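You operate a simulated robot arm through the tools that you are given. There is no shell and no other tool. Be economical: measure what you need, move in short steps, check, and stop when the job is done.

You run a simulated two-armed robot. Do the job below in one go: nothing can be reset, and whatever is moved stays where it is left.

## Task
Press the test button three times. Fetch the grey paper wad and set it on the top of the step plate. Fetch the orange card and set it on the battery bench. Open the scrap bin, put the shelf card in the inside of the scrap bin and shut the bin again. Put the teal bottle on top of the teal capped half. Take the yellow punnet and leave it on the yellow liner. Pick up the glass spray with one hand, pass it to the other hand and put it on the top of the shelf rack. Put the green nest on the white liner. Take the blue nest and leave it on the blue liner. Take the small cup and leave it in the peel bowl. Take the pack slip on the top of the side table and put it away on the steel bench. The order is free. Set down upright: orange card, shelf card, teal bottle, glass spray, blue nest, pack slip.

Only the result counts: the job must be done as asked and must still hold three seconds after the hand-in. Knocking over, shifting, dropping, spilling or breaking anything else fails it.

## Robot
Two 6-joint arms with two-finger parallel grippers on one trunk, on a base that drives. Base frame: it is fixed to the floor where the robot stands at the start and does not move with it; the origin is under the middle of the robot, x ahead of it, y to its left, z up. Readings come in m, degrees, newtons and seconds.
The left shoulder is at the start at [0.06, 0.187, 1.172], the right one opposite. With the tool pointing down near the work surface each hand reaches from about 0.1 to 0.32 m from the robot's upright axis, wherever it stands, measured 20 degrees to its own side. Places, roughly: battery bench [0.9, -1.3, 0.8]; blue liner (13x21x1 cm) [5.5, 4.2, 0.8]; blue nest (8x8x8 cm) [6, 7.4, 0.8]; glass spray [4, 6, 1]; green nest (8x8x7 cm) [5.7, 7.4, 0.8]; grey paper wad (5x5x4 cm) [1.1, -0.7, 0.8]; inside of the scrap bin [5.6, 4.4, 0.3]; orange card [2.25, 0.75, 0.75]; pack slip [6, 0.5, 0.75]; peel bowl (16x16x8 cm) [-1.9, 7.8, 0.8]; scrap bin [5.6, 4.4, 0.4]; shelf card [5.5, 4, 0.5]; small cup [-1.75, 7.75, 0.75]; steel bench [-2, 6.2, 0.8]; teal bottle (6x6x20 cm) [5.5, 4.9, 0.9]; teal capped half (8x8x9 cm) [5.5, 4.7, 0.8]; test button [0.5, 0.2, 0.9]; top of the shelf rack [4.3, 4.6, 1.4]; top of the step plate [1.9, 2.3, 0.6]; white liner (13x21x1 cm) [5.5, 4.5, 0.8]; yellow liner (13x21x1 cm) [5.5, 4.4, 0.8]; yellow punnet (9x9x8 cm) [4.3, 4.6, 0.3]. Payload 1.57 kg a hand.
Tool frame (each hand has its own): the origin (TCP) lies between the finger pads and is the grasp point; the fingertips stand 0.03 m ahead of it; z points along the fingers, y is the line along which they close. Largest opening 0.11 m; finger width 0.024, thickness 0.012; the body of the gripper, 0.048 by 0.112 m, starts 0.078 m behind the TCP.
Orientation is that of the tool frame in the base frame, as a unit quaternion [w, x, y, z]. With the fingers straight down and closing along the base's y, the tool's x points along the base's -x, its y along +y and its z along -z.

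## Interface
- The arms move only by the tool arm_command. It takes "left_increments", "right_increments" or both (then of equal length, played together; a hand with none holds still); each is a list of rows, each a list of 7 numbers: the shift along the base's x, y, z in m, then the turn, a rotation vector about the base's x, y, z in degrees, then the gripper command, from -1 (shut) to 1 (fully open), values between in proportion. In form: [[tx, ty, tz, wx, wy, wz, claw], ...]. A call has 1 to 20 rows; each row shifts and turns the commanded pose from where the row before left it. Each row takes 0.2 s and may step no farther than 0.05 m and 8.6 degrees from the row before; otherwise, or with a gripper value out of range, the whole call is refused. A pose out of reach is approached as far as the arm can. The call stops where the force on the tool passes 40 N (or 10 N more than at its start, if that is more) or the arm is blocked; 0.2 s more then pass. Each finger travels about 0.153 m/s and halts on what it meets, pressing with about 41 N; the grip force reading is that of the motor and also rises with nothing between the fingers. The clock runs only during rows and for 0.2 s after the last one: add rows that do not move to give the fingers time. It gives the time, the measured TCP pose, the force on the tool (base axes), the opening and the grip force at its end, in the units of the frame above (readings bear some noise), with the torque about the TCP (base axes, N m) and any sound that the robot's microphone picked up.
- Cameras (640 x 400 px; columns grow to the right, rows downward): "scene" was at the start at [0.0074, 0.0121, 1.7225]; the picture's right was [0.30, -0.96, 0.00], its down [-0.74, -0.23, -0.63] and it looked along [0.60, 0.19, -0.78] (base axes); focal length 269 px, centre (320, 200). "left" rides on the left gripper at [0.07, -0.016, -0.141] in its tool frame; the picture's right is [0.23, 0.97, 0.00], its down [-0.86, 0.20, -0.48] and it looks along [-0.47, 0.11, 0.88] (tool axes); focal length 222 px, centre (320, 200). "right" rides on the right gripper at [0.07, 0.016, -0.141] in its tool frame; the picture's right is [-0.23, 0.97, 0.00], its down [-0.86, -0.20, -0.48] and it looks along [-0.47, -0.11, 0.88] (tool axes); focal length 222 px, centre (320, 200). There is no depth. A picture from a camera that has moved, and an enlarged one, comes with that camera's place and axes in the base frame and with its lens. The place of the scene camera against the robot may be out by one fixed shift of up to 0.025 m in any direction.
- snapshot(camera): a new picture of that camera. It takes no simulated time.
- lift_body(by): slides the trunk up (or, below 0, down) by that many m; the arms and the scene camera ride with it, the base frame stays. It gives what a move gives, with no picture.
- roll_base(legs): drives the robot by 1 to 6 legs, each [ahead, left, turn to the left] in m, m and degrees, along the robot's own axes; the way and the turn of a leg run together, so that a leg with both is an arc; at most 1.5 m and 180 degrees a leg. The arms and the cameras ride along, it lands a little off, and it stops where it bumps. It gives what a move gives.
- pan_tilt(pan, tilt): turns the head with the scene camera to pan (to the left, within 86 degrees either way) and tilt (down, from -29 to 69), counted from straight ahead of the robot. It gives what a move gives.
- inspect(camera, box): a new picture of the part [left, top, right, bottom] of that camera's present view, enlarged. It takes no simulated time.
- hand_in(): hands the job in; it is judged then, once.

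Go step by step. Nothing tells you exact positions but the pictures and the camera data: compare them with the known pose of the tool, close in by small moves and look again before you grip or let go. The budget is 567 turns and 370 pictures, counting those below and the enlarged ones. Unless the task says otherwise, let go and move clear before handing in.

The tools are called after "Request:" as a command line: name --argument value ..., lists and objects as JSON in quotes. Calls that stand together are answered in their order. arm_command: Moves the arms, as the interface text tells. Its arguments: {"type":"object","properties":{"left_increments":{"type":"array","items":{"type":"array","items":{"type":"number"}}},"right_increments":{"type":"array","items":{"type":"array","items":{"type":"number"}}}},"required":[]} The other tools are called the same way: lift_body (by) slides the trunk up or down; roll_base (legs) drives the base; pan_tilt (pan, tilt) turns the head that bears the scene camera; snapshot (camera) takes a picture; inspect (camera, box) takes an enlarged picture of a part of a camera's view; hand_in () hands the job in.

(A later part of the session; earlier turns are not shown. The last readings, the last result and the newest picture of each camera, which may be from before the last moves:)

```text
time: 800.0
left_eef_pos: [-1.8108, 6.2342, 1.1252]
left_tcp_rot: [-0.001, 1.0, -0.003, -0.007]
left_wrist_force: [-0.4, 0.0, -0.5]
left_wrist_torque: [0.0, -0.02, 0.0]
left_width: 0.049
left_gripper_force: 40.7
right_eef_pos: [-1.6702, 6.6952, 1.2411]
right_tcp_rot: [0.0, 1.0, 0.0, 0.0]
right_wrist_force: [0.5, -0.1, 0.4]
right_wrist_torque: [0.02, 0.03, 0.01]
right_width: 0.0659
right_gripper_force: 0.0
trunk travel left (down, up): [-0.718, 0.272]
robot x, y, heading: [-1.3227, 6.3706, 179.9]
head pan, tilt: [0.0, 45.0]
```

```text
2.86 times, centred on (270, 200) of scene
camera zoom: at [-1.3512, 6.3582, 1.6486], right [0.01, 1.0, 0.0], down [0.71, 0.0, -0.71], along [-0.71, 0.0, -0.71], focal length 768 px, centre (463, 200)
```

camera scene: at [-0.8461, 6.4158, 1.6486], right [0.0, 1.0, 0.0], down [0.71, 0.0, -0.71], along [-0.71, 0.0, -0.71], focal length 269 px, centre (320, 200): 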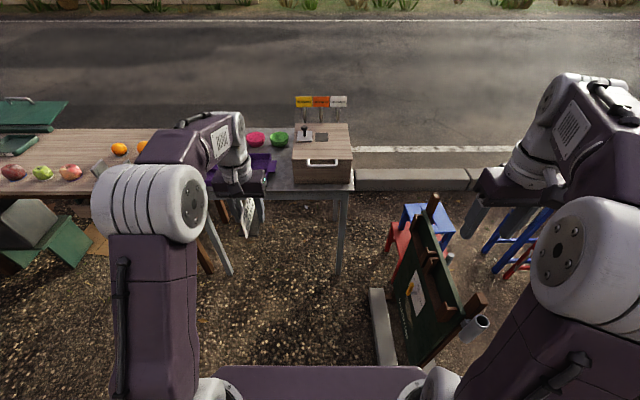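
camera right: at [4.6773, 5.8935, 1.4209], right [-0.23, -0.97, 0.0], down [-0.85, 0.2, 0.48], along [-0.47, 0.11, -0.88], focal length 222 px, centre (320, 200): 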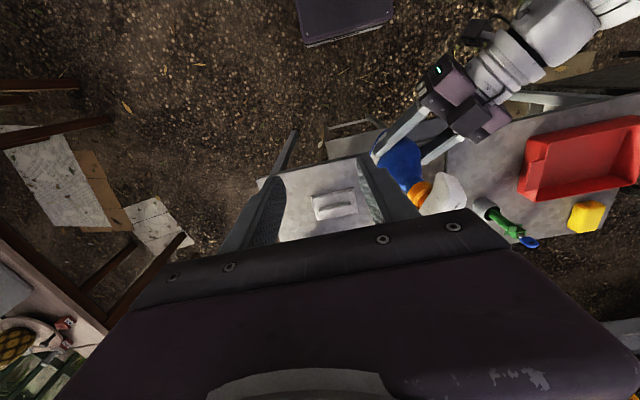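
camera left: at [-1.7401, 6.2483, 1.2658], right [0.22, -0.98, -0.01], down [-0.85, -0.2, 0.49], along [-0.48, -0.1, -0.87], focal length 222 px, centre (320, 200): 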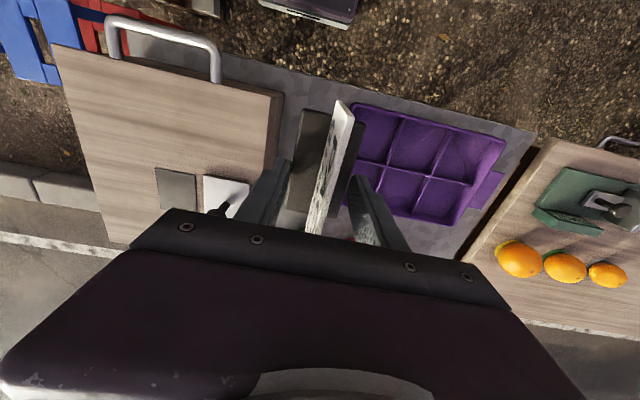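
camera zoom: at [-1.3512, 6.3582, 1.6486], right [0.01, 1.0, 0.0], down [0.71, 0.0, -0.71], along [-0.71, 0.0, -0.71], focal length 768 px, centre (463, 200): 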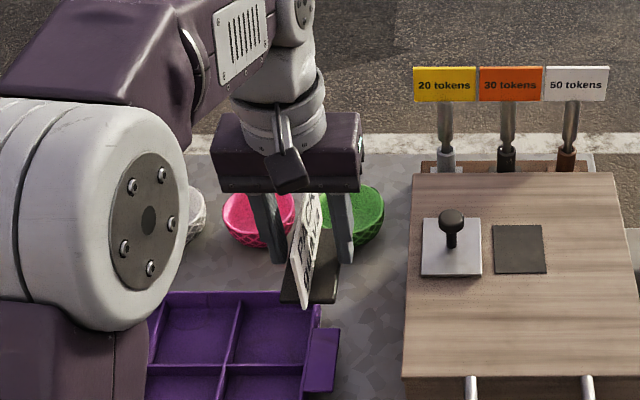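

Gap centre y ≈ 6.237. Fine-adjust, raise the right hand for safety, and lower the trunk.

Request:
arm_command --left_increments '[[-0.005, 0.003, 0, 0, 0, 0, -1], [0, 0, 0, 0, 0, 0, -1], [0, 0, 0, 0, 0, 0, -1]]' --right_increments '[[0.02, 0, 0.04, 0, 0, 0, 0.2], [0.02, 0, 0.04, 0, 0, 0, 0.2], [0.02, 0, 0.04, 0, 0, 0, 0.2]]'

Request:
lift_body --by -0.22

Request:
snapshot --camera "left"

Request:
inspect --camera "scene" --box '[200, 90, 360, 220]'

```text
time: 800.8
left_eef_pos: [-1.8154, 6.2376, 1.1254]
left_tcp_rot: [-0.002, 1.0, -0.003, -0.006]
left_wrist_force: [-0.1, -0.4, -0.2]
left_wrist_torque: [0.01, -0.02, 0.02]
left_width: 0.0487
left_gripper_force: 40.6
right_eef_pos: [-1.61, 6.6952, 1.3597]
right_tcp_rot: [0.001, 1.0, 0.0, -0.002]
right_wrist_force: [0.0, -0.5, 0.9]
right_wrist_torque: [0.02, -0.02, 0.0]
right_width: 0.066
right_gripper_force: 0.1
trunk travel left (down, up): [-0.718, 0.272]
robot x, y, heading: [-1.3218, 6.3646, 179.6]
head pan, tilt: [0.0, 45.0]
```

```text
time: 803.1
left_eef_pos: [-1.8161, 6.2388, 0.9064]
left_tcp_rot: [-0.002, 1.0, -0.002, -0.005]
left_wrist_force: [0.8, -0.2, -0.7]
left_wrist_torque: [-0.03, 0.02, -0.01]
left_width: 0.0489
left_gripper_force: 41.1
right_eef_pos: [-1.6109, 6.6937, 1.1411]
right_tcp_rot: [0.0, 1.0, 0.0, -0.002]
right_wrist_force: [0.1, -0.3, -0.5]
right_wrist_torque: [0.02, 0.0, -0.02]
right_width: 0.0662
right_gripper_force: 0.0
trunk travel left (down, up): [-0.498, 0.492]
robot x, y, heading: [-1.3217, 6.3693, 179.6]
head pan, tilt: [0.0, 45.0]
```

```text
58 pictures are left
camera left: at [-1.7445, 6.2525, 1.0466], right [0.22, -0.98, -0.01], down [-0.85, -0.2, 0.49], along [-0.48, -0.1, -0.87], focal length 222 px, centre (320, 200)
```

left: 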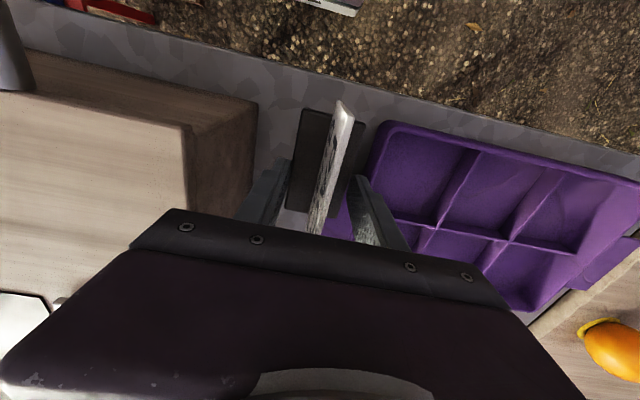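

```text
3.08 times, centred on (280, 155) of scene
camera zoom: at [-1.3506, 6.3589, 1.4286], right [0.01, 1.0, 0.0], down [0.71, 0.0, -0.71], along [-0.71, 0.0, -0.71], focal length 827 px, centre (443, 338)
```

zoom: 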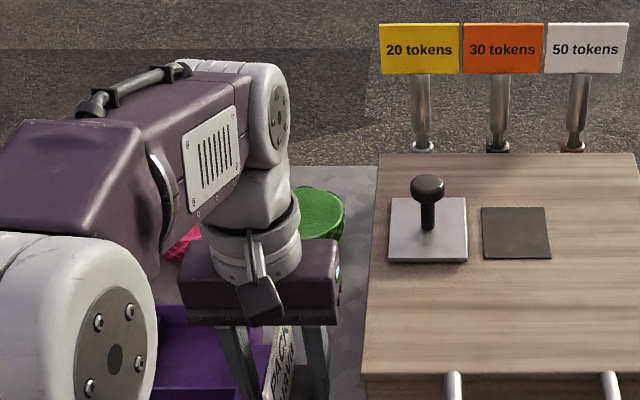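

The gripper body would touch the box here, so I'll use the front-left strip instead, where neighbours are low. Raise and shift south.

Request:
lift_body --by 0.25

Request:
roll_base --legs '[[0, 0.37, 0.3], [0.15, 0, 0]]'

Request:
arm_command --left_increments '[[-0.03, -0.01, 0, 0, 0, 0, -1], [-0.03, -0.01, 0, 0, 0, 0, -1], [-0.02, 0, 0, 0, 0, 0, -1]]'

Request:
snapshot --camera "left"

Request:
snapshot --camera "scene"

```text
time: 805.7
left_eef_pos: [-1.8152, 6.2369, 1.1571]
left_tcp_rot: [-0.002, 1.0, -0.005, -0.005]
left_wrist_force: [0.0, 0.5, 0.3]
left_wrist_torque: [-0.01, 0.01, 0.01]
left_width: 0.0485
left_gripper_force: 40.6
right_eef_pos: [-1.6101, 6.6953, 1.3898]
right_tcp_rot: [-0.001, 1.0, 0.0, -0.001]
right_wrist_force: [0.9, 0.0, 0.1]
right_wrist_torque: [-0.02, -0.01, -0.03]
right_width: 0.066
right_gripper_force: 0.1
trunk travel left (down, up): [-0.748, 0.242]
robot x, y, heading: [-1.3246, 6.3724, 179.8]
head pan, tilt: [0.0, 45.0]
```

```text
time: 809.1
left_eef_pos: [-1.9676, 5.86, 1.1571]
left_tcp_rot: [-0.002, 1.0, -0.002, -0.008]
left_wrist_force: [0.3, 0.4, -0.5]
left_wrist_torque: [-0.01, 0.01, -0.03]
left_width: 0.0487
left_gripper_force: 41.4
right_eef_pos: [-1.7625, 6.3176, 1.3918]
right_tcp_rot: [0.0, 1.0, 0.002, -0.003]
right_wrist_force: [0.0, 0.1, 0.6]
right_wrist_torque: [0.01, 0.01, -0.04]
right_width: 0.066
right_gripper_force: 0.1
trunk travel left (down, up): [-0.748, 0.242]
robot x, y, heading: [-1.4759, 5.9922, 179.7]
head pan, tilt: [0.0, 45.0]
```

```text
time: 809.9
left_eef_pos: [-2.0497, 5.8397, 1.1559]
left_tcp_rot: [-0.001, 1.0, -0.002, -0.004]
left_wrist_force: [-0.1, 0.5, -1.1]
left_wrist_torque: [0.0, -0.03, 0.01]
left_width: 0.0488
left_gripper_force: 41.3
right_eef_pos: [-1.769, 6.3167, 1.3892]
right_tcp_rot: [0.001, 1.0, 0.001, -0.001]
right_wrist_force: [0.3, 0.5, 0.5]
right_wrist_torque: [0.0, -0.03, 0.0]
right_width: 0.066
right_gripper_force: 0.0
trunk travel left (down, up): [-0.748, 0.242]
robot x, y, heading: [-1.4786, 5.9932, 180.0]
head pan, tilt: [0.0, 45.0]
```

```text
56 pictures are left
camera left: at [-1.9803, 5.855, 1.2961], right [0.22, -0.97, 0.0], down [-0.85, -0.2, 0.48], along [-0.47, -0.1, -0.87], focal length 222 px, centre (320, 200)
```

left: 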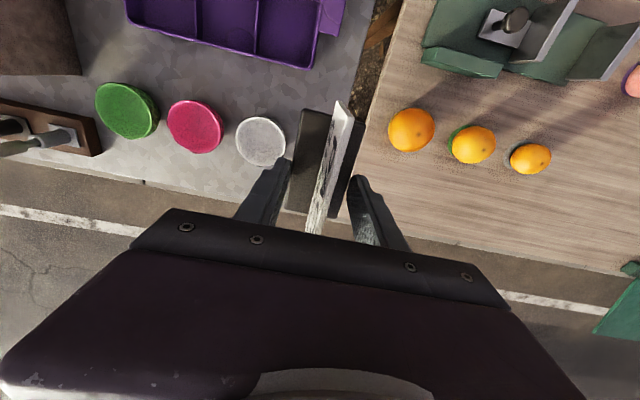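

```text
55 pictures are left
camera scene: at [-1.5076, 5.9821, 1.6786], right [0.0, 1.0, 0.0], down [0.71, 0.0, -0.71], along [-0.71, 0.0, -0.71], focal length 269 px, centre (320, 200)
```

scene: 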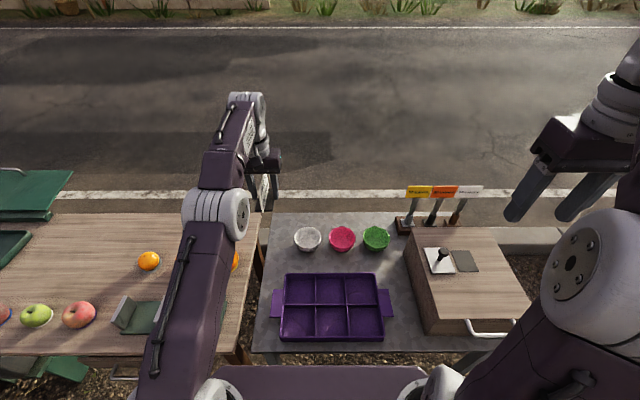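

Here the strip between bench edge (y≈5.77) and the grey bowl (y≈5.88) is free and low. Target (-2.06, 5.82). Lower.

Request:
arm_command --left_increments '[[-0.005, -0.01, 0, 0, 0, 0, -1], [-0.005, -0.01, 0, 0, 0, 0, -1], [0, 0, 0, 0, 0, 0, -1]]'

Request:
lift_body --by -0.24

Request:
snapshot --camera "left"

Request:
inspect --camera "scene" --box '[190, 90, 350, 230]'

```text
time: 810.7
left_eef_pos: [-2.0517, 5.8193, 1.1548]
left_tcp_rot: [-0.002, 1.0, -0.003, -0.006]
left_wrist_force: [-0.5, 0.2, -0.6]
left_wrist_torque: [-0.04, 0.0, -0.01]
left_width: 0.049
left_gripper_force: 41.2
left hand out of reach, approached as far as the arm can: row 1, 2
right_eef_pos: [-1.7647, 6.3177, 1.3902]
right_tcp_rot: [-0.001, 1.0, 0.0, -0.002]
right_wrist_force: [-0.3, -0.4, -0.4]
right_wrist_torque: [-0.06, -0.01, 0.01]
right_width: 0.066
right_gripper_force: 0.2
trunk travel left (down, up): [-0.748, 0.242]
robot x, y, heading: [-1.4752, 5.9898, 179.7]
head pan, tilt: [0.0, 45.0]
```

```text
time: 813.2
left_eef_pos: [-2.0513, 5.8197, 0.9144]
left_tcp_rot: [-0.002, 1.0, -0.003, -0.005]
left_wrist_force: [-0.1, 0.0, -0.1]
left_wrist_torque: [0.03, 0.01, 0.01]
left_width: 0.0488
left_gripper_force: 41.5
right_eef_pos: [-1.7646, 6.3189, 1.1506]
right_tcp_rot: [0.0, 1.0, 0.001, -0.002]
right_wrist_force: [-0.6, 0.7, 0.7]
right_wrist_torque: [-0.02, -0.02, 0.02]
right_width: 0.066
right_gripper_force: 0.0
trunk travel left (down, up): [-0.508, 0.482]
robot x, y, heading: [-1.4784, 5.9977, 179.6]
head pan, tilt: [0.0, 45.0]
```

```text
54 pictures are left
camera left: at [-1.9811, 5.8344, 1.0551], right [0.22, -0.97, -0.01], down [-0.85, -0.2, 0.49], along [-0.48, -0.1, -0.87], focal length 222 px, centre (320, 200)
```

left: 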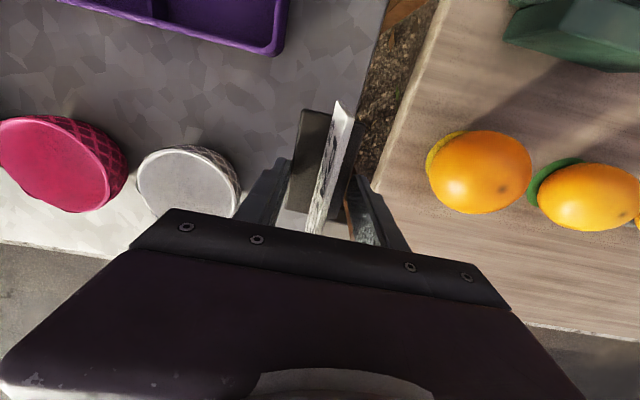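

```text
2.86 times, centred on (270, 160) of scene
camera zoom: at [-1.5048, 5.9817, 1.4386], right [0.0, 1.0, 0.0], down [0.71, 0.0, -0.71], along [-0.71, 0.0, -0.71], focal length 768 px, centre (463, 314)
```

zoom: 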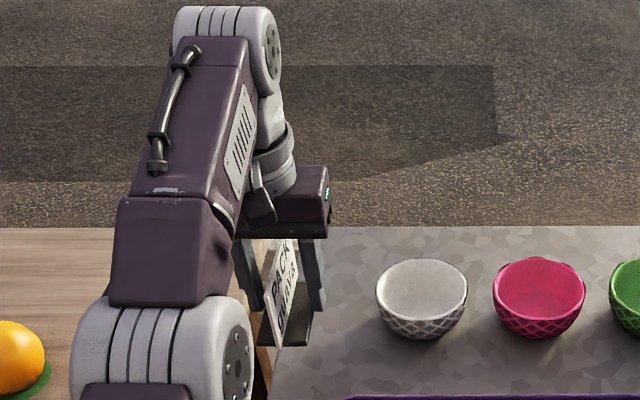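

Bench edge is y≈5.79, bowl at 5.897, so centre on y≈5.84. Adjust and set down.

Request:
arm_command --left_increments '[[0, 0.01, 0, 0, 0, 0, -1], [0, 0.009, -0.03, 0, 0, 0, -1], [0, 0, -0.03, 0, 0, 0, -1], [0, 0, 0, 0, 0, 0, -1]]'

Request:
snapshot --camera "left"

```text
time: 814.2
left_eef_pos: [-2.0505, 5.8393, 0.8544]
left_tcp_rot: [-0.002, 1.0, -0.002, -0.007]
left_wrist_force: [-0.1, 0.2, 0.3]
left_wrist_torque: [0.0, 0.02, 0.0]
left_width: 0.0491
left_gripper_force: 41.3
right_eef_pos: [-1.764, 6.317, 1.1503]
right_tcp_rot: [0.0, 1.0, 0.002, -0.002]
right_wrist_force: [-0.2, 0.0, 0.4]
right_wrist_torque: [0.02, 0.0, 0.02]
right_width: 0.066
right_gripper_force: 0.1
trunk travel left (down, up): [-0.508, 0.482]
robot x, y, heading: [-1.4763, 5.9886, 179.6]
head pan, tilt: [0.0, 45.0]
```

```text
52 pictures are left
camera left: at [-1.9806, 5.8542, 0.9943], right [0.22, -0.97, -0.01], down [-0.85, -0.2, 0.49], along [-0.48, -0.1, -0.87], focal length 222 px, centre (320, 200)
```

left: 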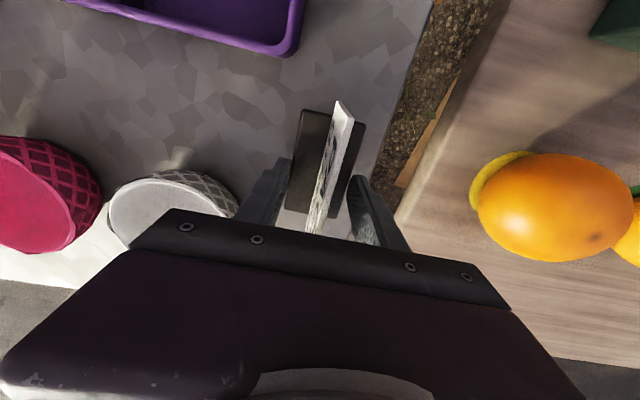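

The foot is well inside the bench edge. Lower in fine steps to contact.

Request:
arm_command --left_increments '[[0, 0, -0.006, 0, 0, 0, -1], [0, 0, -0.004, 0, 0, 0, -1], [0, 0, -0.004, 0, 0, 0, -1], [0, 0, -0.004, 0, 0, 0, -1], [0, 0, -0.004, 0, 0, 0, -1]]'

```text
time: 815.4
left_eef_pos: [-2.052, 5.8397, 0.8355]
left_tcp_rot: [-0.001, 1.0, -0.003, -0.011]
left_wrist_force: [-1.2, -2.7, 26.6]
left_wrist_torque: [-0.11, -0.48, -0.07]
left_width: 0.0489
left_gripper_force: 40.8
right_eef_pos: [-1.7618, 6.3173, 1.1509]
right_tcp_rot: [0.0, 1.0, 0.001, -0.003]
right_wrist_force: [-0.2, 0.1, -0.7]
right_wrist_torque: [-0.03, -0.01, 0.02]
right_width: 0.066
right_gripper_force: 0.1
trunk travel left (down, up): [-0.508, 0.482]
robot x, y, heading: [-1.4785, 5.9929, 179.9]
head pan, tilt: [0.0, 45.0]
```

Contact. Ease, open slightly and rise straight up.

Request:
arm_command --left_increments '[[0, 0, 0.002, 0, 0, 0, -0.3], [0, 0, 0, 0, 0, 0, 0.05], [0, 0, 0, 0, 0, 0, 0.1], [0, 0, 0.03, 0, 0, 0, 0.1], [0, 0, 0.05, 0, 0, 0, 0.1], [0, 0, 0.05, 0, 0, 0, 0.1], [0, 0, 0.05, 0, 0, 0, 0.1]]'

Request:
snapshot --camera "left"

```text
time: 817.0
left_eef_pos: [-2.0136, 5.8374, 0.9961]
left_tcp_rot: [-0.002, 1.0, -0.003, -0.006]
left_wrist_force: [-0.1, -0.6, 0.4]
left_wrist_torque: [-0.03, 0.0, -0.03]
left_width: 0.0603
left_gripper_force: 0.1
left hand out of reach, approached as far as the arm can: row 6, 7
right_eef_pos: [-1.7633, 6.3179, 1.1504]
right_tcp_rot: [0.0, 1.0, 0.001, -0.001]
right_wrist_force: [0.1, 0.2, 0.2]
right_wrist_torque: [0.01, 0.03, 0.0]
right_width: 0.0659
right_gripper_force: 0.1
trunk travel left (down, up): [-0.508, 0.482]
robot x, y, heading: [-1.476, 5.9878, 179.8]
head pan, tilt: [0.0, 45.0]
```

```text
51 pictures are left
camera left: at [-1.942, 5.8521, 1.1362], right [0.22, -0.97, -0.01], down [-0.85, -0.2, 0.49], along [-0.48, -0.1, -0.87], focal length 222 px, centre (320, 200)
```

left: 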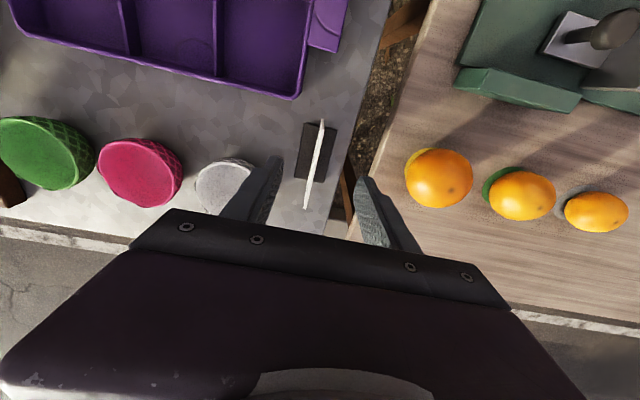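

The pack slip stands on the steel bench. Now the small cup: raise, back off, and look north.

Request:
lift_body --by 0.35

Request:
roll_base --legs '[[-0.65, 0, 0]]'

Request:
pan_tilt --pan -55 --tilt 40

Request:
snapshot --camera "scene"

```text
time: 820.4
left_eef_pos: [-2.0135, 5.8367, 1.3452]
left_tcp_rot: [-0.002, 1.0, -0.002, -0.006]
left_wrist_force: [-0.2, 0.3, 0.1]
left_wrist_torque: [0.02, 0.01, 0.07]
left_width: 0.0606
left_gripper_force: 0.0
right_eef_pos: [-1.7652, 6.3175, 1.4996]
right_tcp_rot: [-0.001, 1.0, 0.001, -0.002]
right_wrist_force: [0.4, 0.2, 0.2]
right_wrist_torque: [-0.05, 0.0, 0.02]
right_width: 0.0662
right_gripper_force: 0.1
trunk travel left (down, up): [-0.858, 0.132]
robot x, y, heading: [-1.4804, 5.9895, 179.5]
head pan, tilt: [0.0, 45.0]
```

```text
time: 824.1
left_eef_pos: [-1.3582, 5.8361, 1.3456]
left_tcp_rot: [-0.001, 1.0, -0.006, -0.005]
left_wrist_force: [-0.3, 0.6, 0.4]
left_wrist_torque: [0.05, -0.03, -0.02]
left_width: 0.0607
left_gripper_force: 0.1
right_eef_pos: [-1.1053, 6.3154, 1.4993]
right_tcp_rot: [-0.001, 1.0, -0.004, -0.001]
right_wrist_force: [0.4, 1.0, 0.1]
right_wrist_torque: [0.01, -0.01, -0.02]
right_width: 0.0661
right_gripper_force: 0.0
trunk travel left (down, up): [-0.858, 0.132]
robot x, y, heading: [-0.8215, 5.9881, 179.4]
head pan, tilt: [0.0, 45.0]
```

```text
time: 825.3
left_eef_pos: [-1.3565, 5.8368, 1.3445]
left_tcp_rot: [-0.002, 1.0, -0.007, -0.005]
left_wrist_force: [0.0, 0.7, -0.3]
left_wrist_torque: [0.02, 0.02, 0.0]
left_width: 0.0603
left_gripper_force: 0.1
right_eef_pos: [-1.1029, 6.3141, 1.5003]
right_tcp_rot: [-0.001, 1.0, -0.004, 0.0]
right_wrist_force: [-0.5, -0.1, -0.6]
right_wrist_torque: [0.05, -0.01, 0.0]
right_width: 0.0661
right_gripper_force: 0.0
trunk travel left (down, up): [-0.858, 0.132]
robot x, y, heading: [-0.8199, 5.9861, 179.2]
head pan, tilt: [-55.0, 40.0]
```

```text
50 pictures are left
camera scene: at [-0.8126, 6.0457, 1.7958], right [0.83, 0.56, 0.0], down [0.36, -0.53, -0.77], along [-0.43, 0.63, -0.64], focal length 269 px, centre (320, 200)
```

scene: 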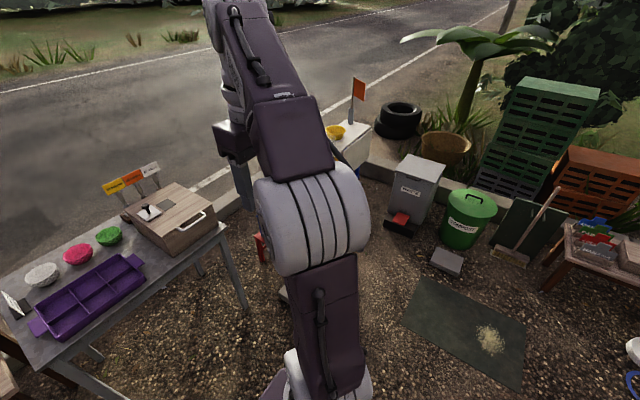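

I need a clear view of the passage between the sandwich board and the mat. Raise the right arm's view aside by panning after moving a bit.

Request:
roll_base --legs '[[-0.12, -0.45, 0.8]]'

Request:
pan_tilt --pan -25 --tilt 52

Request:
snapshot --camera "scene"

```text
time: 828.1
left_eef_pos: [-1.2337, 6.2799, 1.3445]
left_tcp_rot: [-0.003, 1.0, 0.003, -0.005]
left_wrist_force: [-0.6, -0.5, -0.4]
left_wrist_torque: [0.01, 0.01, -0.02]
left_width: 0.0604
left_gripper_force: 0.1
right_eef_pos: [-0.9892, 6.7614, 1.5006]
right_tcp_rot: [0.0, 1.0, 0.005, -0.001]
right_wrist_force: [-0.4, -0.5, 0.2]
right_wrist_torque: [0.04, 0.01, 0.01]
right_width: 0.0658
right_gripper_force: 0.0
trunk travel left (down, up): [-0.858, 0.132]
robot x, y, heading: [-0.6998, 6.4395, -179.9]
head pan, tilt: [-55.0, 40.0]
```

```text
time: 829.1
left_eef_pos: [-1.2327, 6.2828, 1.3448]
left_tcp_rot: [-0.002, 1.0, 0.002, -0.006]
left_wrist_force: [0.1, -0.7, 0.7]
left_wrist_torque: [-0.01, 0.03, 0.01]
left_width: 0.0604
left_gripper_force: 0.1
right_eef_pos: [-0.9869, 6.7636, 1.5006]
right_tcp_rot: [0.0, 1.0, 0.004, -0.002]
right_wrist_force: [0.5, 0.0, 0.9]
right_wrist_torque: [-0.05, -0.01, -0.01]
right_width: 0.0659
right_gripper_force: 0.1
trunk travel left (down, up): [-0.858, 0.132]
robot x, y, heading: [-0.6988, 6.4431, -179.7]
head pan, tilt: [-25.0, 52.0]
```

```text
49 pictures are left
camera scene: at [-0.7115, 6.4626, 1.779], right [0.42, 0.91, 0.0], down [0.71, -0.33, -0.62], along [-0.56, 0.26, -0.79], focal length 269 px, centre (320, 200)
```

scene: 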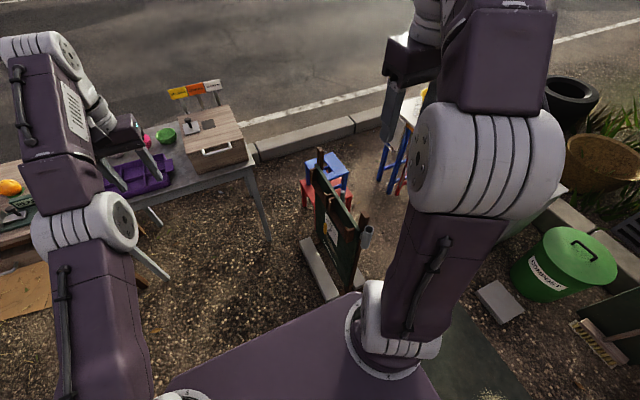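

Passage is narrow; I'll keep x≈-0.92 (2–4 cm off the board's end, edging over the flat mat), and strafe north.

Request:
roll_base --legs '[[0.22, 0, 0], [0, -0.5, 0]]'

Request:
roll_base --legs '[[0, -0.45, 0]]'

Request:
pan_tilt --pan 0 --tilt 45

Request:
snapshot --camera "scene"

```text
time: 833.3
left_eef_pos: [-1.4603, 6.7888, 1.3488]
left_tcp_rot: [-0.002, 1.0, 0.004, -0.004]
left_wrist_force: [0.8, -0.2, -0.9]
left_wrist_torque: [0.09, 0.02, -0.04]
left_width: 0.0606
left_gripper_force: 0.1
right_eef_pos: [-1.2084, 7.271, 1.502]
right_tcp_rot: [-0.001, 1.0, 0.007, 0.0]
right_wrist_force: [-2.0, -0.6, 0.5]
right_wrist_torque: [0.04, -0.06, -0.04]
right_width: 0.066
right_gripper_force: 0.0
trunk travel left (down, up): [-0.858, 0.132]
robot x, y, heading: [-0.9099, 6.9512, -179.6]
head pan, tilt: [-25.0, 52.0]
```

```text
time: 836.0
left_eef_pos: [-1.4489, 7.2325, 1.3584]
left_tcp_rot: [-0.001, 1.0, 0.006, -0.017]
left_wrist_force: [-0.3, -0.4, 0.4]
left_wrist_torque: [0.04, 0.0, -0.03]
left_width: 0.0605
left_gripper_force: 0.0
right_eef_pos: [-1.194, 7.7187, 1.5027]
right_tcp_rot: [0.002, 1.0, 0.009, -0.005]
right_wrist_force: [-1.4, -0.1, -0.2]
right_wrist_torque: [0.06, -0.03, -0.01]
right_width: 0.0661
right_gripper_force: 0.0
trunk travel left (down, up): [-0.858, 0.132]
robot x, y, heading: [-0.9112, 7.3941, -179.1]
head pan, tilt: [-25.0, 52.0]
```

```text
time: 836.9
left_eef_pos: [-1.48, 7.2459, 1.3466]
left_tcp_rot: [-0.003, 1.0, 0.007, -0.005]
left_wrist_force: [0.4, -0.1, -0.2]
left_wrist_torque: [0.0, -0.04, -0.03]
left_width: 0.0605
left_gripper_force: 0.0
right_eef_pos: [-1.213, 7.7321, 1.5051]
right_tcp_rot: [-0.001, 1.0, 0.01, -0.007]
right_wrist_force: [-0.8, -1.3, -0.7]
right_wrist_torque: [0.01, -0.06, -0.01]
right_width: 0.066
right_gripper_force: 0.1
trunk travel left (down, up): [-0.858, 0.132]
robot x, y, heading: [-0.9379, 7.4145, -179.0]
head pan, tilt: [0.0, 45.0]
```

```text
48 pictures are left
camera scene: at [-0.9802, 7.4219, 1.79], right [-0.01, 1.0, -0.01], down [0.71, 0.0, -0.7], along [-0.7, -0.02, -0.71], focal length 269 px, centre (320, 200)
```

scene: 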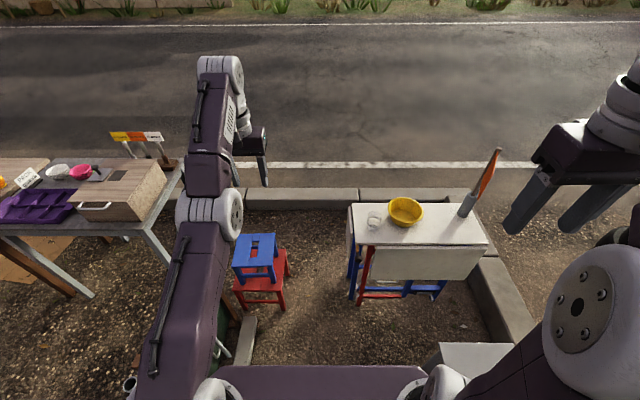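

I'm in place; the table shows the clear cup at about (-1.816, 7.645) and the yellow bowl at (-1.846, 7.79). Move ahead to reach with the right hand.

Request:
roll_base --legs '[[0.36, 0, 0]]'

Request:
inspect --camera "scene" --box '[330, 190, 490, 330]'

Request:
snapshot --camera "right"

```text
time: 839.2
left_eef_pos: [-1.7982, 7.2068, 1.3575]
left_tcp_rot: [-0.008, 1.0, 0.009, -0.022]
left_wrist_force: [0.2, 0.0, 0.6]
left_wrist_torque: [0.03, 0.01, 0.04]
left_width: 0.0606
left_gripper_force: 0.1
right_eef_pos: [-1.5405, 7.69, 1.5082]
right_tcp_rot: [-0.006, 1.0, 0.01, -0.009]
right_wrist_force: [-0.2, 0.9, 0.0]
right_wrist_torque: [-0.01, 0.04, 0.0]
right_width: 0.0658
right_gripper_force: 0.0
trunk travel left (down, up): [-0.858, 0.132]
robot x, y, heading: [-1.2675, 7.3884, -179.1]
head pan, tilt: [0.0, 45.0]
```

```text
2.86 times, centred on (410, 260) of scene
camera zoom: at [-1.2906, 7.3743, 1.7887], right [-0.01, 1.0, 0.0], down [0.7, 0.01, -0.71], along [-0.71, -0.01, -0.7], focal length 768 px, centre (63, 29)
```

zoom: 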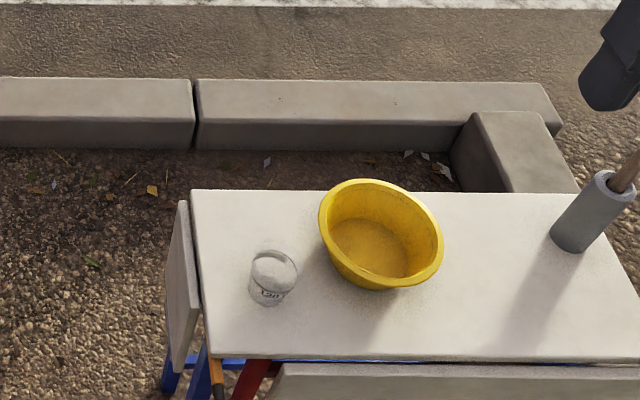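

```text
46 pictures are left
camera right: at [-1.4674, 7.6739, 1.6459], right [-0.21, -0.98, -0.01], down [-0.85, 0.18, 0.5], along [-0.48, 0.11, -0.87], focal length 222 px, centre (320, 200)
```

right: 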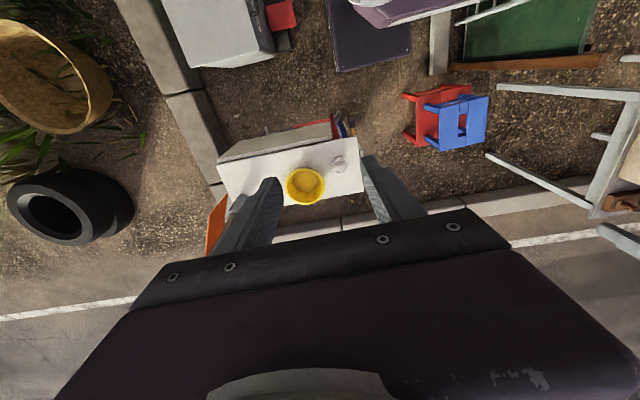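

Cup about (-1.785, 7.652); bowl centre about (-1.84, 7.81). Extend the right hand above the cup and lower.

Request:
arm_command --right_increments '[[-0.04, -0.006, 0, 0.5, 0, 0, 0.5], [-0.04, -0.006, 0, 0, 0, 0, 0.5], [-0.04, -0.006, 0, 0, 0, 0, 0.5], [-0.04, -0.006, 0, 0, 0, 0, 0.5], [-0.04, -0.006, 0, 0, 0, 0, 0.5], [-0.04, -0.006, 0, 0, 0, 0, 0.5]]' --left_increments '[[0.02, -0.02, 0, 0, 0, 0, 0], [0.02, -0.02, 0, 0, 0, 0, 0], [0.02, 0, 0, 0, 0, 0, 0], [0, 0, 0, 0, 0, 0, 0], [0, 0, 0, 0, 0, 0, 0], [0, 0, 0, 0, 0, 0, 0]]'

Request:
lift_body --by -0.35

Request:
snapshot --camera "right"

```text
time: 840.6
left_eef_pos: [-1.7884, 7.1666, 1.3504]
left_tcp_rot: [-0.007, 1.0, 0.008, -0.02]
left_wrist_force: [-0.1, -0.1, -0.6]
left_wrist_torque: [-0.01, -0.03, -0.04]
left_width: 0.0552
left_gripper_force: 0.0
left hand out of reach, approached as far as the arm can: row 1, 2
right_eef_pos: [-1.7345, 7.6495, 1.4414]
right_tcp_rot: [-0.009, 1.0, 0.01, -0.007]
right_wrist_force: [-0.9, -0.1, 0.4]
right_wrist_torque: [0.01, 0.03, 0.01]
right_width: 0.0824
right_gripper_force: 0.0
right hand out of reach, approached as far as the arm can: row 2, 3, 4, 5, 6
trunk travel left (down, up): [-0.858, 0.132]
robot x, y, heading: [-1.2657, 7.3854, -179.1]
head pan, tilt: [0.0, 45.0]
```

```text
time: 844.0
left_eef_pos: [-1.7889, 7.1673, 1.0025]
left_tcp_rot: [-0.006, 1.0, 0.007, -0.021]
left_wrist_force: [0.5, -0.1, 0.5]
left_wrist_torque: [0.04, 0.01, 0.03]
left_width: 0.0551
left_gripper_force: 0.0
right_eef_pos: [-1.734, 7.6492, 1.0904]
right_tcp_rot: [-0.01, 1.0, 0.011, -0.008]
right_wrist_force: [0.9, 0.3, -0.1]
right_wrist_torque: [0.01, 0.01, -0.01]
right_width: 0.0827
right_gripper_force: 0.0
trunk travel left (down, up): [-0.508, 0.482]
robot x, y, heading: [-1.2701, 7.3894, -179.1]
head pan, tilt: [0.0, 45.0]
```

```text
45 pictures are left
camera right: at [-1.6616, 7.6316, 1.2284], right [-0.21, -0.98, -0.01], down [-0.85, 0.17, 0.5], along [-0.48, 0.12, -0.87], focal length 222 px, centre (320, 200)
```

right: 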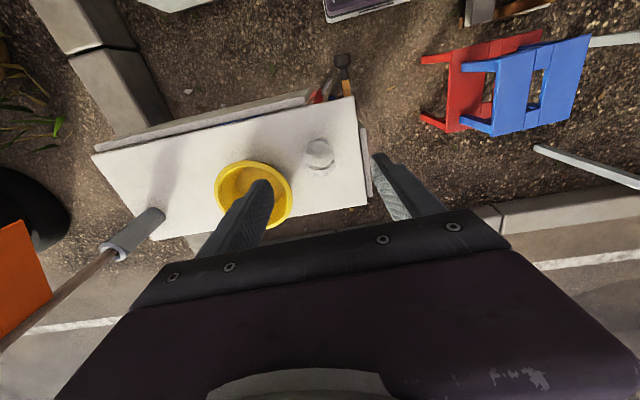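

Request:
arm_command --right_increments '[[-0.025, 0.008, -0.02, 0, 0, 0, 0.5], [-0.025, 0.008, -0.04, 0, 0, 0, 0.5], [0, 0, -0.05, 0, 0, 0, 0.5], [0, 0, 0, 0, 0, 0, 0.5]]'

Request:
snapshot --camera "right"

```text
time: 845.0
left_eef_pos: [-1.7891, 7.166, 1.0016]
left_tcp_rot: [-0.007, 1.0, 0.008, -0.02]
left_wrist_force: [0.2, -0.3, -0.4]
left_wrist_torque: [0.01, 0.01, 0.02]
left_width: 0.055
left_gripper_force: 0.0
right_eef_pos: [-1.784, 7.664, 0.9746]
right_tcp_rot: [-0.01, 1.0, 0.01, -0.009]
right_wrist_force: [0.4, -0.4, 0.2]
right_wrist_torque: [-0.01, 0.01, 0.03]
right_width: 0.0824
right_gripper_force: 0.0
right hand out of reach, approached as far as the arm can: row 1
trunk travel left (down, up): [-0.508, 0.482]
robot x, y, heading: [-1.2699, 7.3886, -179.3]
head pan, tilt: [0.0, 45.0]
```

```text
44 pictures are left
camera right: at [-1.7102, 7.6462, 1.113], right [-0.21, -0.98, -0.01], down [-0.85, 0.17, 0.5], along [-0.48, 0.12, -0.87], focal length 222 px, centre (320, 200)
```

right: 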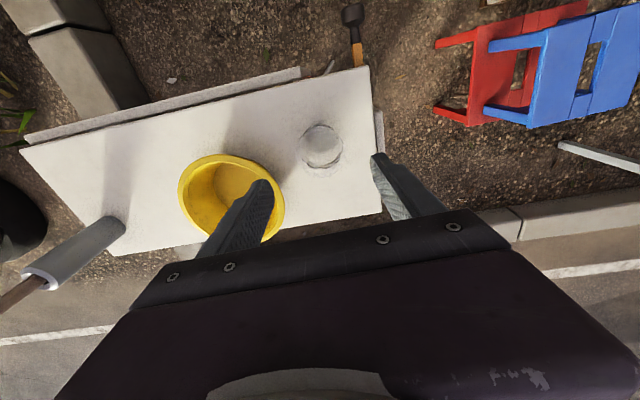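

Request:
arm_command --right_increments '[[-0.004, 0.001, -0.04, 0, 0, 0, 0.35], [0, 0, -0.04, 0, 0, 0, 0.35], [0, 0, -0.015, 0, 0, 0, 0.35], [0, 0, 0, 0, 0, 0, 0.35]]'

Request:
snapshot --camera "right"

Request:
inspect --camera "scene" --box '[350, 100, 490, 230]'

```text
time: 846.0
left_eef_pos: [-1.7879, 7.166, 1.0019]
left_tcp_rot: [-0.007, 1.0, 0.007, -0.02]
left_wrist_force: [-0.2, 0.2, -0.2]
left_wrist_torque: [0.02, 0.0, 0.01]
left_width: 0.0547
left_gripper_force: 0.0
right_eef_pos: [-1.7864, 7.6646, 0.8833]
right_tcp_rot: [-0.01, 1.0, 0.01, -0.009]
right_wrist_force: [0.5, 0.2, -0.3]
right_wrist_torque: [-0.02, -0.02, -0.04]
right_width: 0.0744
right_gripper_force: 0.1
trunk travel left (down, up): [-0.508, 0.482]
robot x, y, heading: [-1.2714, 7.3872, -179.0]
head pan, tilt: [0.0, 45.0]
```

```text
43 pictures are left
camera right: at [-1.7137, 7.647, 1.0203], right [-0.21, -0.98, -0.01], down [-0.85, 0.17, 0.5], along [-0.48, 0.12, -0.87], focal length 222 px, centre (320, 200)
```

right: 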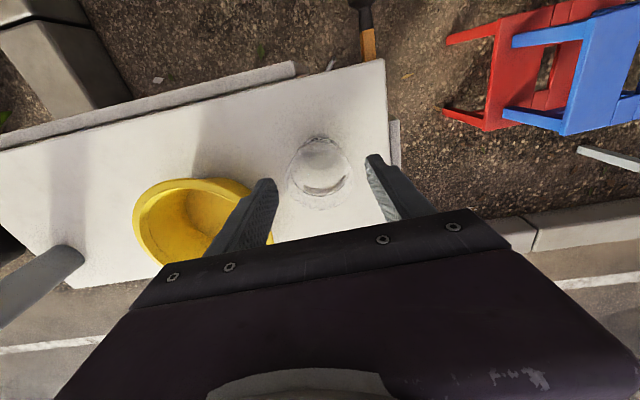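

```text
3.08 times, centred on (420, 165) of scene
camera zoom: at [-1.296, 7.3775, 1.4386], right [-0.01, 1.0, 0.0], down [0.71, 0.01, -0.71], along [-0.71, -0.01, -0.71], focal length 827 px, centre (12, 308)
```

zoom: 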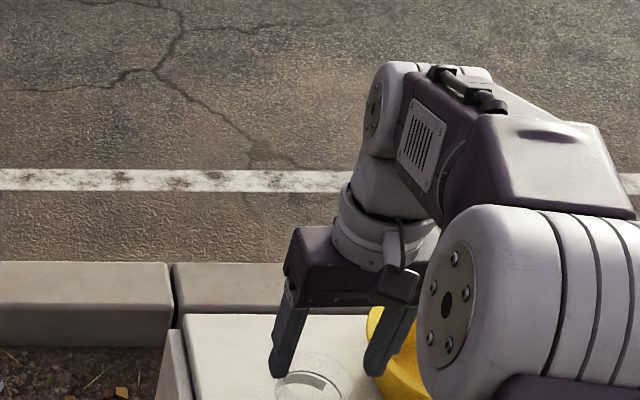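

Aligned in the wrist view. Descend and close gently.

Request:
arm_command --right_increments '[[-0.002, 0.001, -0.015, 0, 0, 0, 0.35], [0, 0, -0.012, 0, 0, 0, 0.35], [0, 0, -0.008, 0, 0, 0, 0.35], [0, 0, -0.005, 0, 0, 0, 0.35], [0, 0, 0, 0, 0, 0, 0.35]]'

Request:
inspect --camera "right" --box '[220, 90, 420, 250]'

Request:
inspect --camera "scene" --box '[350, 150, 490, 260]'

```text
time: 847.2
left_eef_pos: [-1.7882, 7.1667, 1.0022]
left_tcp_rot: [-0.008, 1.0, 0.007, -0.02]
left_wrist_force: [-0.7, 0.2, 0.1]
left_wrist_torque: [-0.01, 0.03, 0.04]
left_width: 0.055
left_gripper_force: 0.0
right_eef_pos: [-1.7878, 7.6673, 0.8435]
right_tcp_rot: [-0.01, 1.0, 0.01, -0.008]
right_wrist_force: [0.4, -0.5, 0.2]
right_wrist_torque: [-0.03, 0.02, -0.02]
right_width: 0.0743
right_gripper_force: 0.1
trunk travel left (down, up): [-0.508, 0.482]
robot x, y, heading: [-1.2725, 7.3887, -179.1]
head pan, tilt: [0.0, 45.0]
```

```text
2.50 times, centred on (320, 170) of right
camera zoom: at [-1.715, 7.6491, 0.9808], right [-0.21, -0.98, -0.01], down [-0.85, 0.17, 0.5], along [-0.48, 0.12, -0.87], focal length 555 px, centre (320, 275)
```

zoom: 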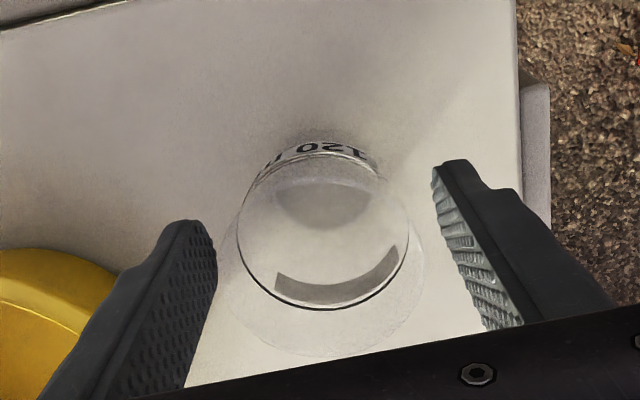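

```text
3.64 times, centred on (420, 205) of scene
camera zoom: at [-1.296, 7.3776, 1.4386], right [-0.01, 1.0, 0.0], down [0.71, 0.01, -0.71], along [-0.71, -0.01, -0.71], focal length 978 px, centre (-44, 182)
```

zoom: 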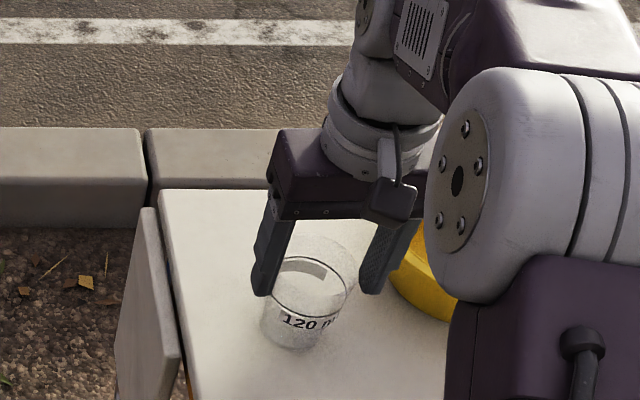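

The cup's centre is ~1.5 cm nearer to me; slide +x (parallel to the fingers) and close.

Request:
arm_command --right_increments '[[0.014, -0.004, 0, 0, 0, 0, 0.35], [0, 0, -0.006, 0, 0, 0, 0.35], [0, 0, 0, 0, 0, 0, 0], [0, 0, 0, 0, 0, 0, -0.3], [0, 0, 0, 0, 0, 0, -0.6], [0, 0, 0, 0, 0, 0, -0.6]]'

Request:
inspect --camera "right" --box '[220, 90, 420, 250]'

```text
time: 848.6
left_eef_pos: [-1.7886, 7.1672, 1.0015]
left_tcp_rot: [-0.006, 1.0, 0.008, -0.02]
left_wrist_force: [0.3, 0.4, 0.4]
left_wrist_torque: [0.02, 0.0, 0.0]
left_width: 0.0549
left_gripper_force: 0.1
right_eef_pos: [-1.7725, 7.663, 0.8361]
right_tcp_rot: [-0.008, 1.0, 0.01, -0.008]
right_wrist_force: [-0.1, 0.1, -0.6]
right_wrist_torque: [0.0, -0.02, -0.01]
right_width: 0.0218
right_gripper_force: 0.1
trunk travel left (down, up): [-0.508, 0.482]
robot x, y, heading: [-1.2718, 7.3907, -179.0]
head pan, tilt: [0.0, 45.0]
```

```text
2.50 times, centred on (320, 170) of right
camera zoom: at [-1.7003, 7.6453, 0.9745], right [-0.21, -0.98, -0.01], down [-0.85, 0.17, 0.5], along [-0.48, 0.12, -0.87], focal length 555 px, centre (320, 275)
```

zoom: 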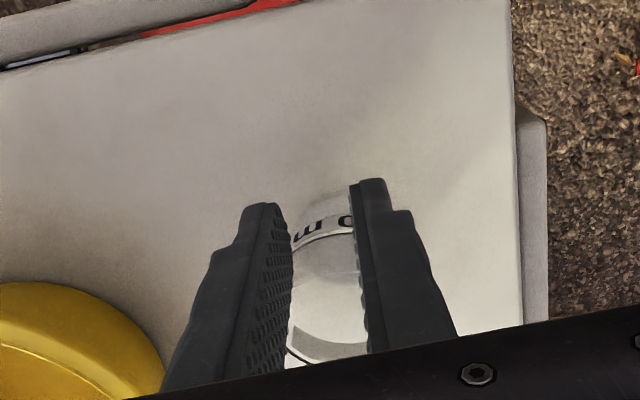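

The cup is lower than assumed (table ≈0.745), so I closed above it. Reopen, recentre at (-1.798, 7.668) and look.

Request:
arm_command --right_increments '[[0, 0, 0.02, 0, 0, 0, 0.2], [-0.013, 0.002, 0.0, 0, 0, 0, 0.35], [-0.012, 0.003, 0, 0, 0, 0, 0.35], [0, 0, 0, 0, 0, 0, 0.35]]'

Request:
inspect --camera "right" --box '[220, 90, 420, 250]'

```text
time: 849.6
left_eef_pos: [-1.7884, 7.1681, 1.0002]
left_tcp_rot: [-0.007, 1.0, 0.008, -0.02]
left_wrist_force: [-0.7, -0.8, -0.5]
left_wrist_torque: [0.02, 0.03, 0.01]
left_width: 0.0551
left_gripper_force: 0.1
right_eef_pos: [-1.7985, 7.6667, 0.8563]
right_tcp_rot: [-0.01, 1.0, 0.01, -0.008]
right_wrist_force: [0.8, -0.2, -0.7]
right_wrist_torque: [-0.02, 0.0, -0.01]
right_width: 0.0744
right_gripper_force: 0.1
trunk travel left (down, up): [-0.508, 0.482]
robot x, y, heading: [-1.2672, 7.3895, -179.2]
head pan, tilt: [0.0, 45.0]
```

```text
2.50 times, centred on (320, 170) of right
camera zoom: at [-1.7258, 7.6492, 0.9938], right [-0.21, -0.98, -0.01], down [-0.85, 0.17, 0.5], along [-0.48, 0.12, -0.87], focal length 555 px, centre (320, 275)
```

zoom: 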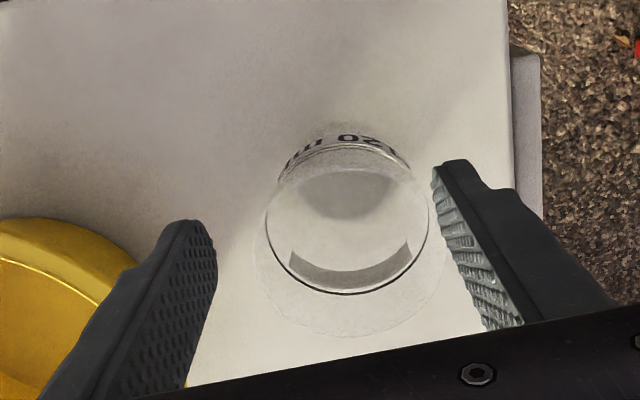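

The cup is actually ~7.5 cm wide, so closing along y would hit the bowl. Raise, turn the right hand 90° to close along x, opened wide.

Request:
arm_command --right_increments '[[0, 0, 0.04, 0, 0, 8.2, 0.9], [0, 0, 0.04, 0, 0, 8.2, 0.9], [0, 0, 0.03, 0, 0, 8.2, 0.9], [0, 0, 0, 0, 0, 8.2, 0.9], [0, 0, 0, 0, 0, 8.2, 0.9], [0, 0, 0, 0, 0, 8.2, 0.9], [-0.003, 0, 0, 0, 0, 8.2, 0.9], [-0.003, 0, 0, 0, 0, 8.2, 0.9], [-0.003, 0, 0, 0, 0, 8.2, 0.9], [-0.002, 0.002, 0, 0, 0, 8.2, 0.9], [0, 0, 0, 0, 0, 8, 0.9], [0, 0, 0, 0, 0, 0, 0.9]]'

Request:
snapshot --camera "right"

```text
time: 852.2
left_eef_pos: [-1.7878, 7.166, 1.0008]
left_tcp_rot: [-0.007, 1.0, 0.007, -0.02]
left_wrist_force: [0.2, -0.6, 0.1]
left_wrist_torque: [0.01, 0.0, -0.01]
left_width: 0.0551
left_gripper_force: 0.0
right_eef_pos: [-1.8089, 7.6698, 0.966]
right_tcp_rot: [-0.001, 0.699, 0.715, -0.013]
right_wrist_force: [-0.2, 0.2, 0.0]
right_wrist_torque: [0.03, -0.02, 0.0]
right_width: 0.1043
right_gripper_force: 0.1
trunk travel left (down, up): [-0.508, 0.482]
robot x, y, heading: [-1.2713, 7.3932, -179.2]
head pan, tilt: [0.0, 45.0]
```

```text
37 pictures are left
camera right: at [-1.7915, 7.7423, 1.1039], right [0.98, -0.21, -0.01], down [-0.17, -0.85, 0.5], along [-0.11, -0.48, -0.87], focal length 222 px, centre (320, 200)
```

right: 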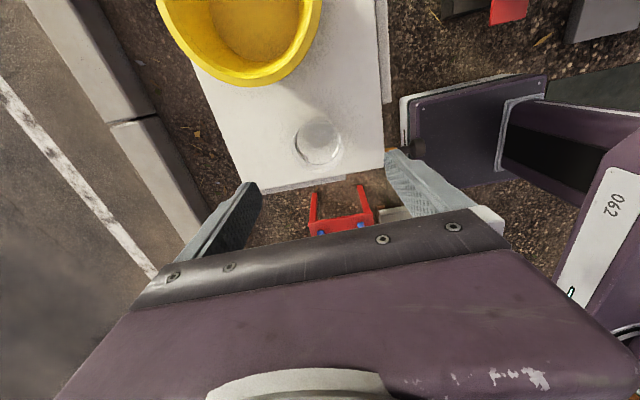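

Cup centre about (-1.814, 7.661). Centre and descend in stages.

Request:
arm_command --right_increments '[[-0.004, -0.006, -0.04, 0, 0, 0, 0.9], [0, 0, -0.04, 0, 0, 0, 0.9], [0, 0, -0.03, 0, 0, 0, 0.9], [0, 0, 0, 0, 0, 0, 0.9]]'

Request:
snapshot --camera "right"

```text
time: 853.2
left_eef_pos: [-1.7876, 7.1664, 1.001]
left_tcp_rot: [-0.007, 1.0, 0.008, -0.019]
left_wrist_force: [0.2, -0.1, 0.5]
left_wrist_torque: [-0.02, 0.01, 0.0]
left_width: 0.0547
left_gripper_force: 0.0
right_eef_pos: [-1.8121, 7.6634, 0.8571]
right_tcp_rot: [0.0, 0.7, 0.714, -0.012]
right_wrist_force: [0.4, 0.4, -0.3]
right_wrist_torque: [0.0, -0.04, 0.0]
right_width: 0.1046
right_gripper_force: 0.0
trunk travel left (down, up): [-0.508, 0.482]
robot x, y, heading: [-1.2723, 7.3914, -179.2]
head pan, tilt: [0.0, 45.0]
```

```text
36 pictures are left
camera right: at [-1.7937, 7.7361, 0.9942], right [0.98, -0.21, -0.01], down [-0.17, -0.85, 0.5], along [-0.12, -0.48, -0.87], focal length 222 px, centre (320, 200)
```

right: 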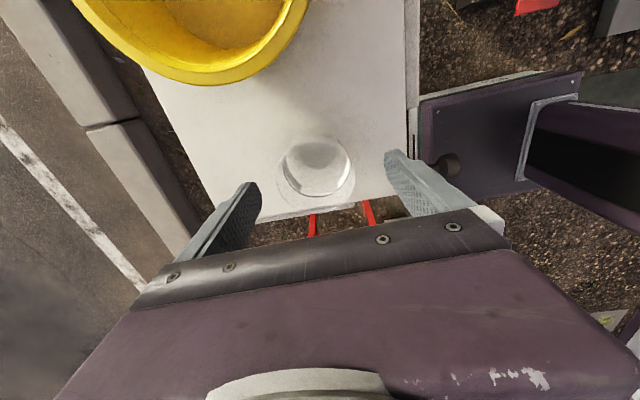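

Request:
arm_command --right_increments '[[-0.006, -0.01, -0.02, 0, 0, 0, 0.9], [0, 0, -0.02, 0, 0, 0, 0.9], [0, 0, -0.015, 0, 0, 0, 0.9], [0, 0, 0, 0, 0, 0, 0.9]]'

Request:
inspect --camera "right" --box '[200, 80, 440, 250]'

```text
time: 854.2
left_eef_pos: [-1.7867, 7.1671, 1.0023]
left_tcp_rot: [-0.007, 1.0, 0.008, -0.02]
left_wrist_force: [-0.2, -1.0, 0.1]
left_wrist_torque: [0.01, 0.02, -0.01]
left_width: 0.055
left_gripper_force: 0.0
right_eef_pos: [-1.8193, 7.6537, 0.7998]
right_tcp_rot: [-0.002, 0.7, 0.714, -0.012]
right_wrist_force: [-0.2, 0.2, 0.6]
right_wrist_torque: [0.02, 0.0, 0.0]
right_width: 0.1047
right_gripper_force: 0.0
trunk travel left (down, up): [-0.508, 0.482]
robot x, y, heading: [-1.2706, 7.3908, -179.4]
head pan, tilt: [0.0, 45.0]
```

```text
2.35 times, centred on (320, 165) of right
camera zoom: at [-1.8014, 7.7257, 0.9381], right [0.98, -0.21, -0.01], down [-0.17, -0.85, 0.5], along [-0.12, -0.48, -0.87], focal length 523 px, centre (320, 282)
```

zoom: 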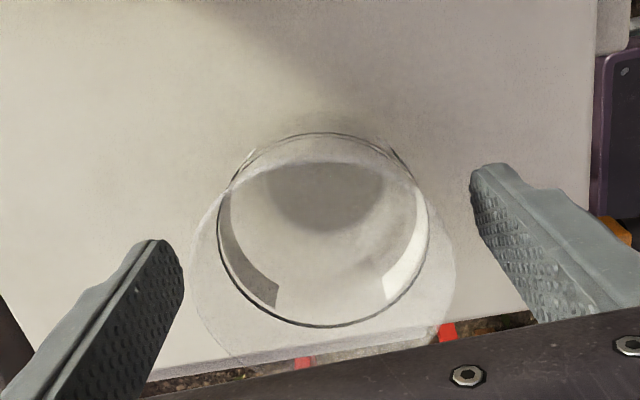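

Centred. Close on the cup gently.

Request:
arm_command --right_increments '[[0, 0.004, -0.004, 0, 0, 0, 0.7], [0, 0, 0, 0, 0, 0, 0.45], [0, 0, 0, 0, 0, 0, 0.25], [0, 0, 0, 0, 0, 0, 0.1], [0, 0, 0, 0, 0, 0, 0.1]]'

```text
time: 855.4
left_eef_pos: [-1.7883, 7.1666, 1.0029]
left_tcp_rot: [-0.007, 1.0, 0.008, -0.02]
left_wrist_force: [-1.3, -0.7, -0.1]
left_wrist_torque: [0.0, -0.01, 0.03]
left_width: 0.0548
left_gripper_force: 0.1
right_eef_pos: [-1.8178, 7.6583, 0.7957]
right_tcp_rot: [-0.001, 0.699, 0.715, -0.014]
right_wrist_force: [0.3, -0.1, 0.0]
right_wrist_torque: [0.01, 0.01, -0.03]
right_width: 0.0656
right_gripper_force: 41.3
trunk travel left (down, up): [-0.508, 0.482]
robot x, y, heading: [-1.2671, 7.3922, -179.1]
head pan, tilt: [0.0, 45.0]
```

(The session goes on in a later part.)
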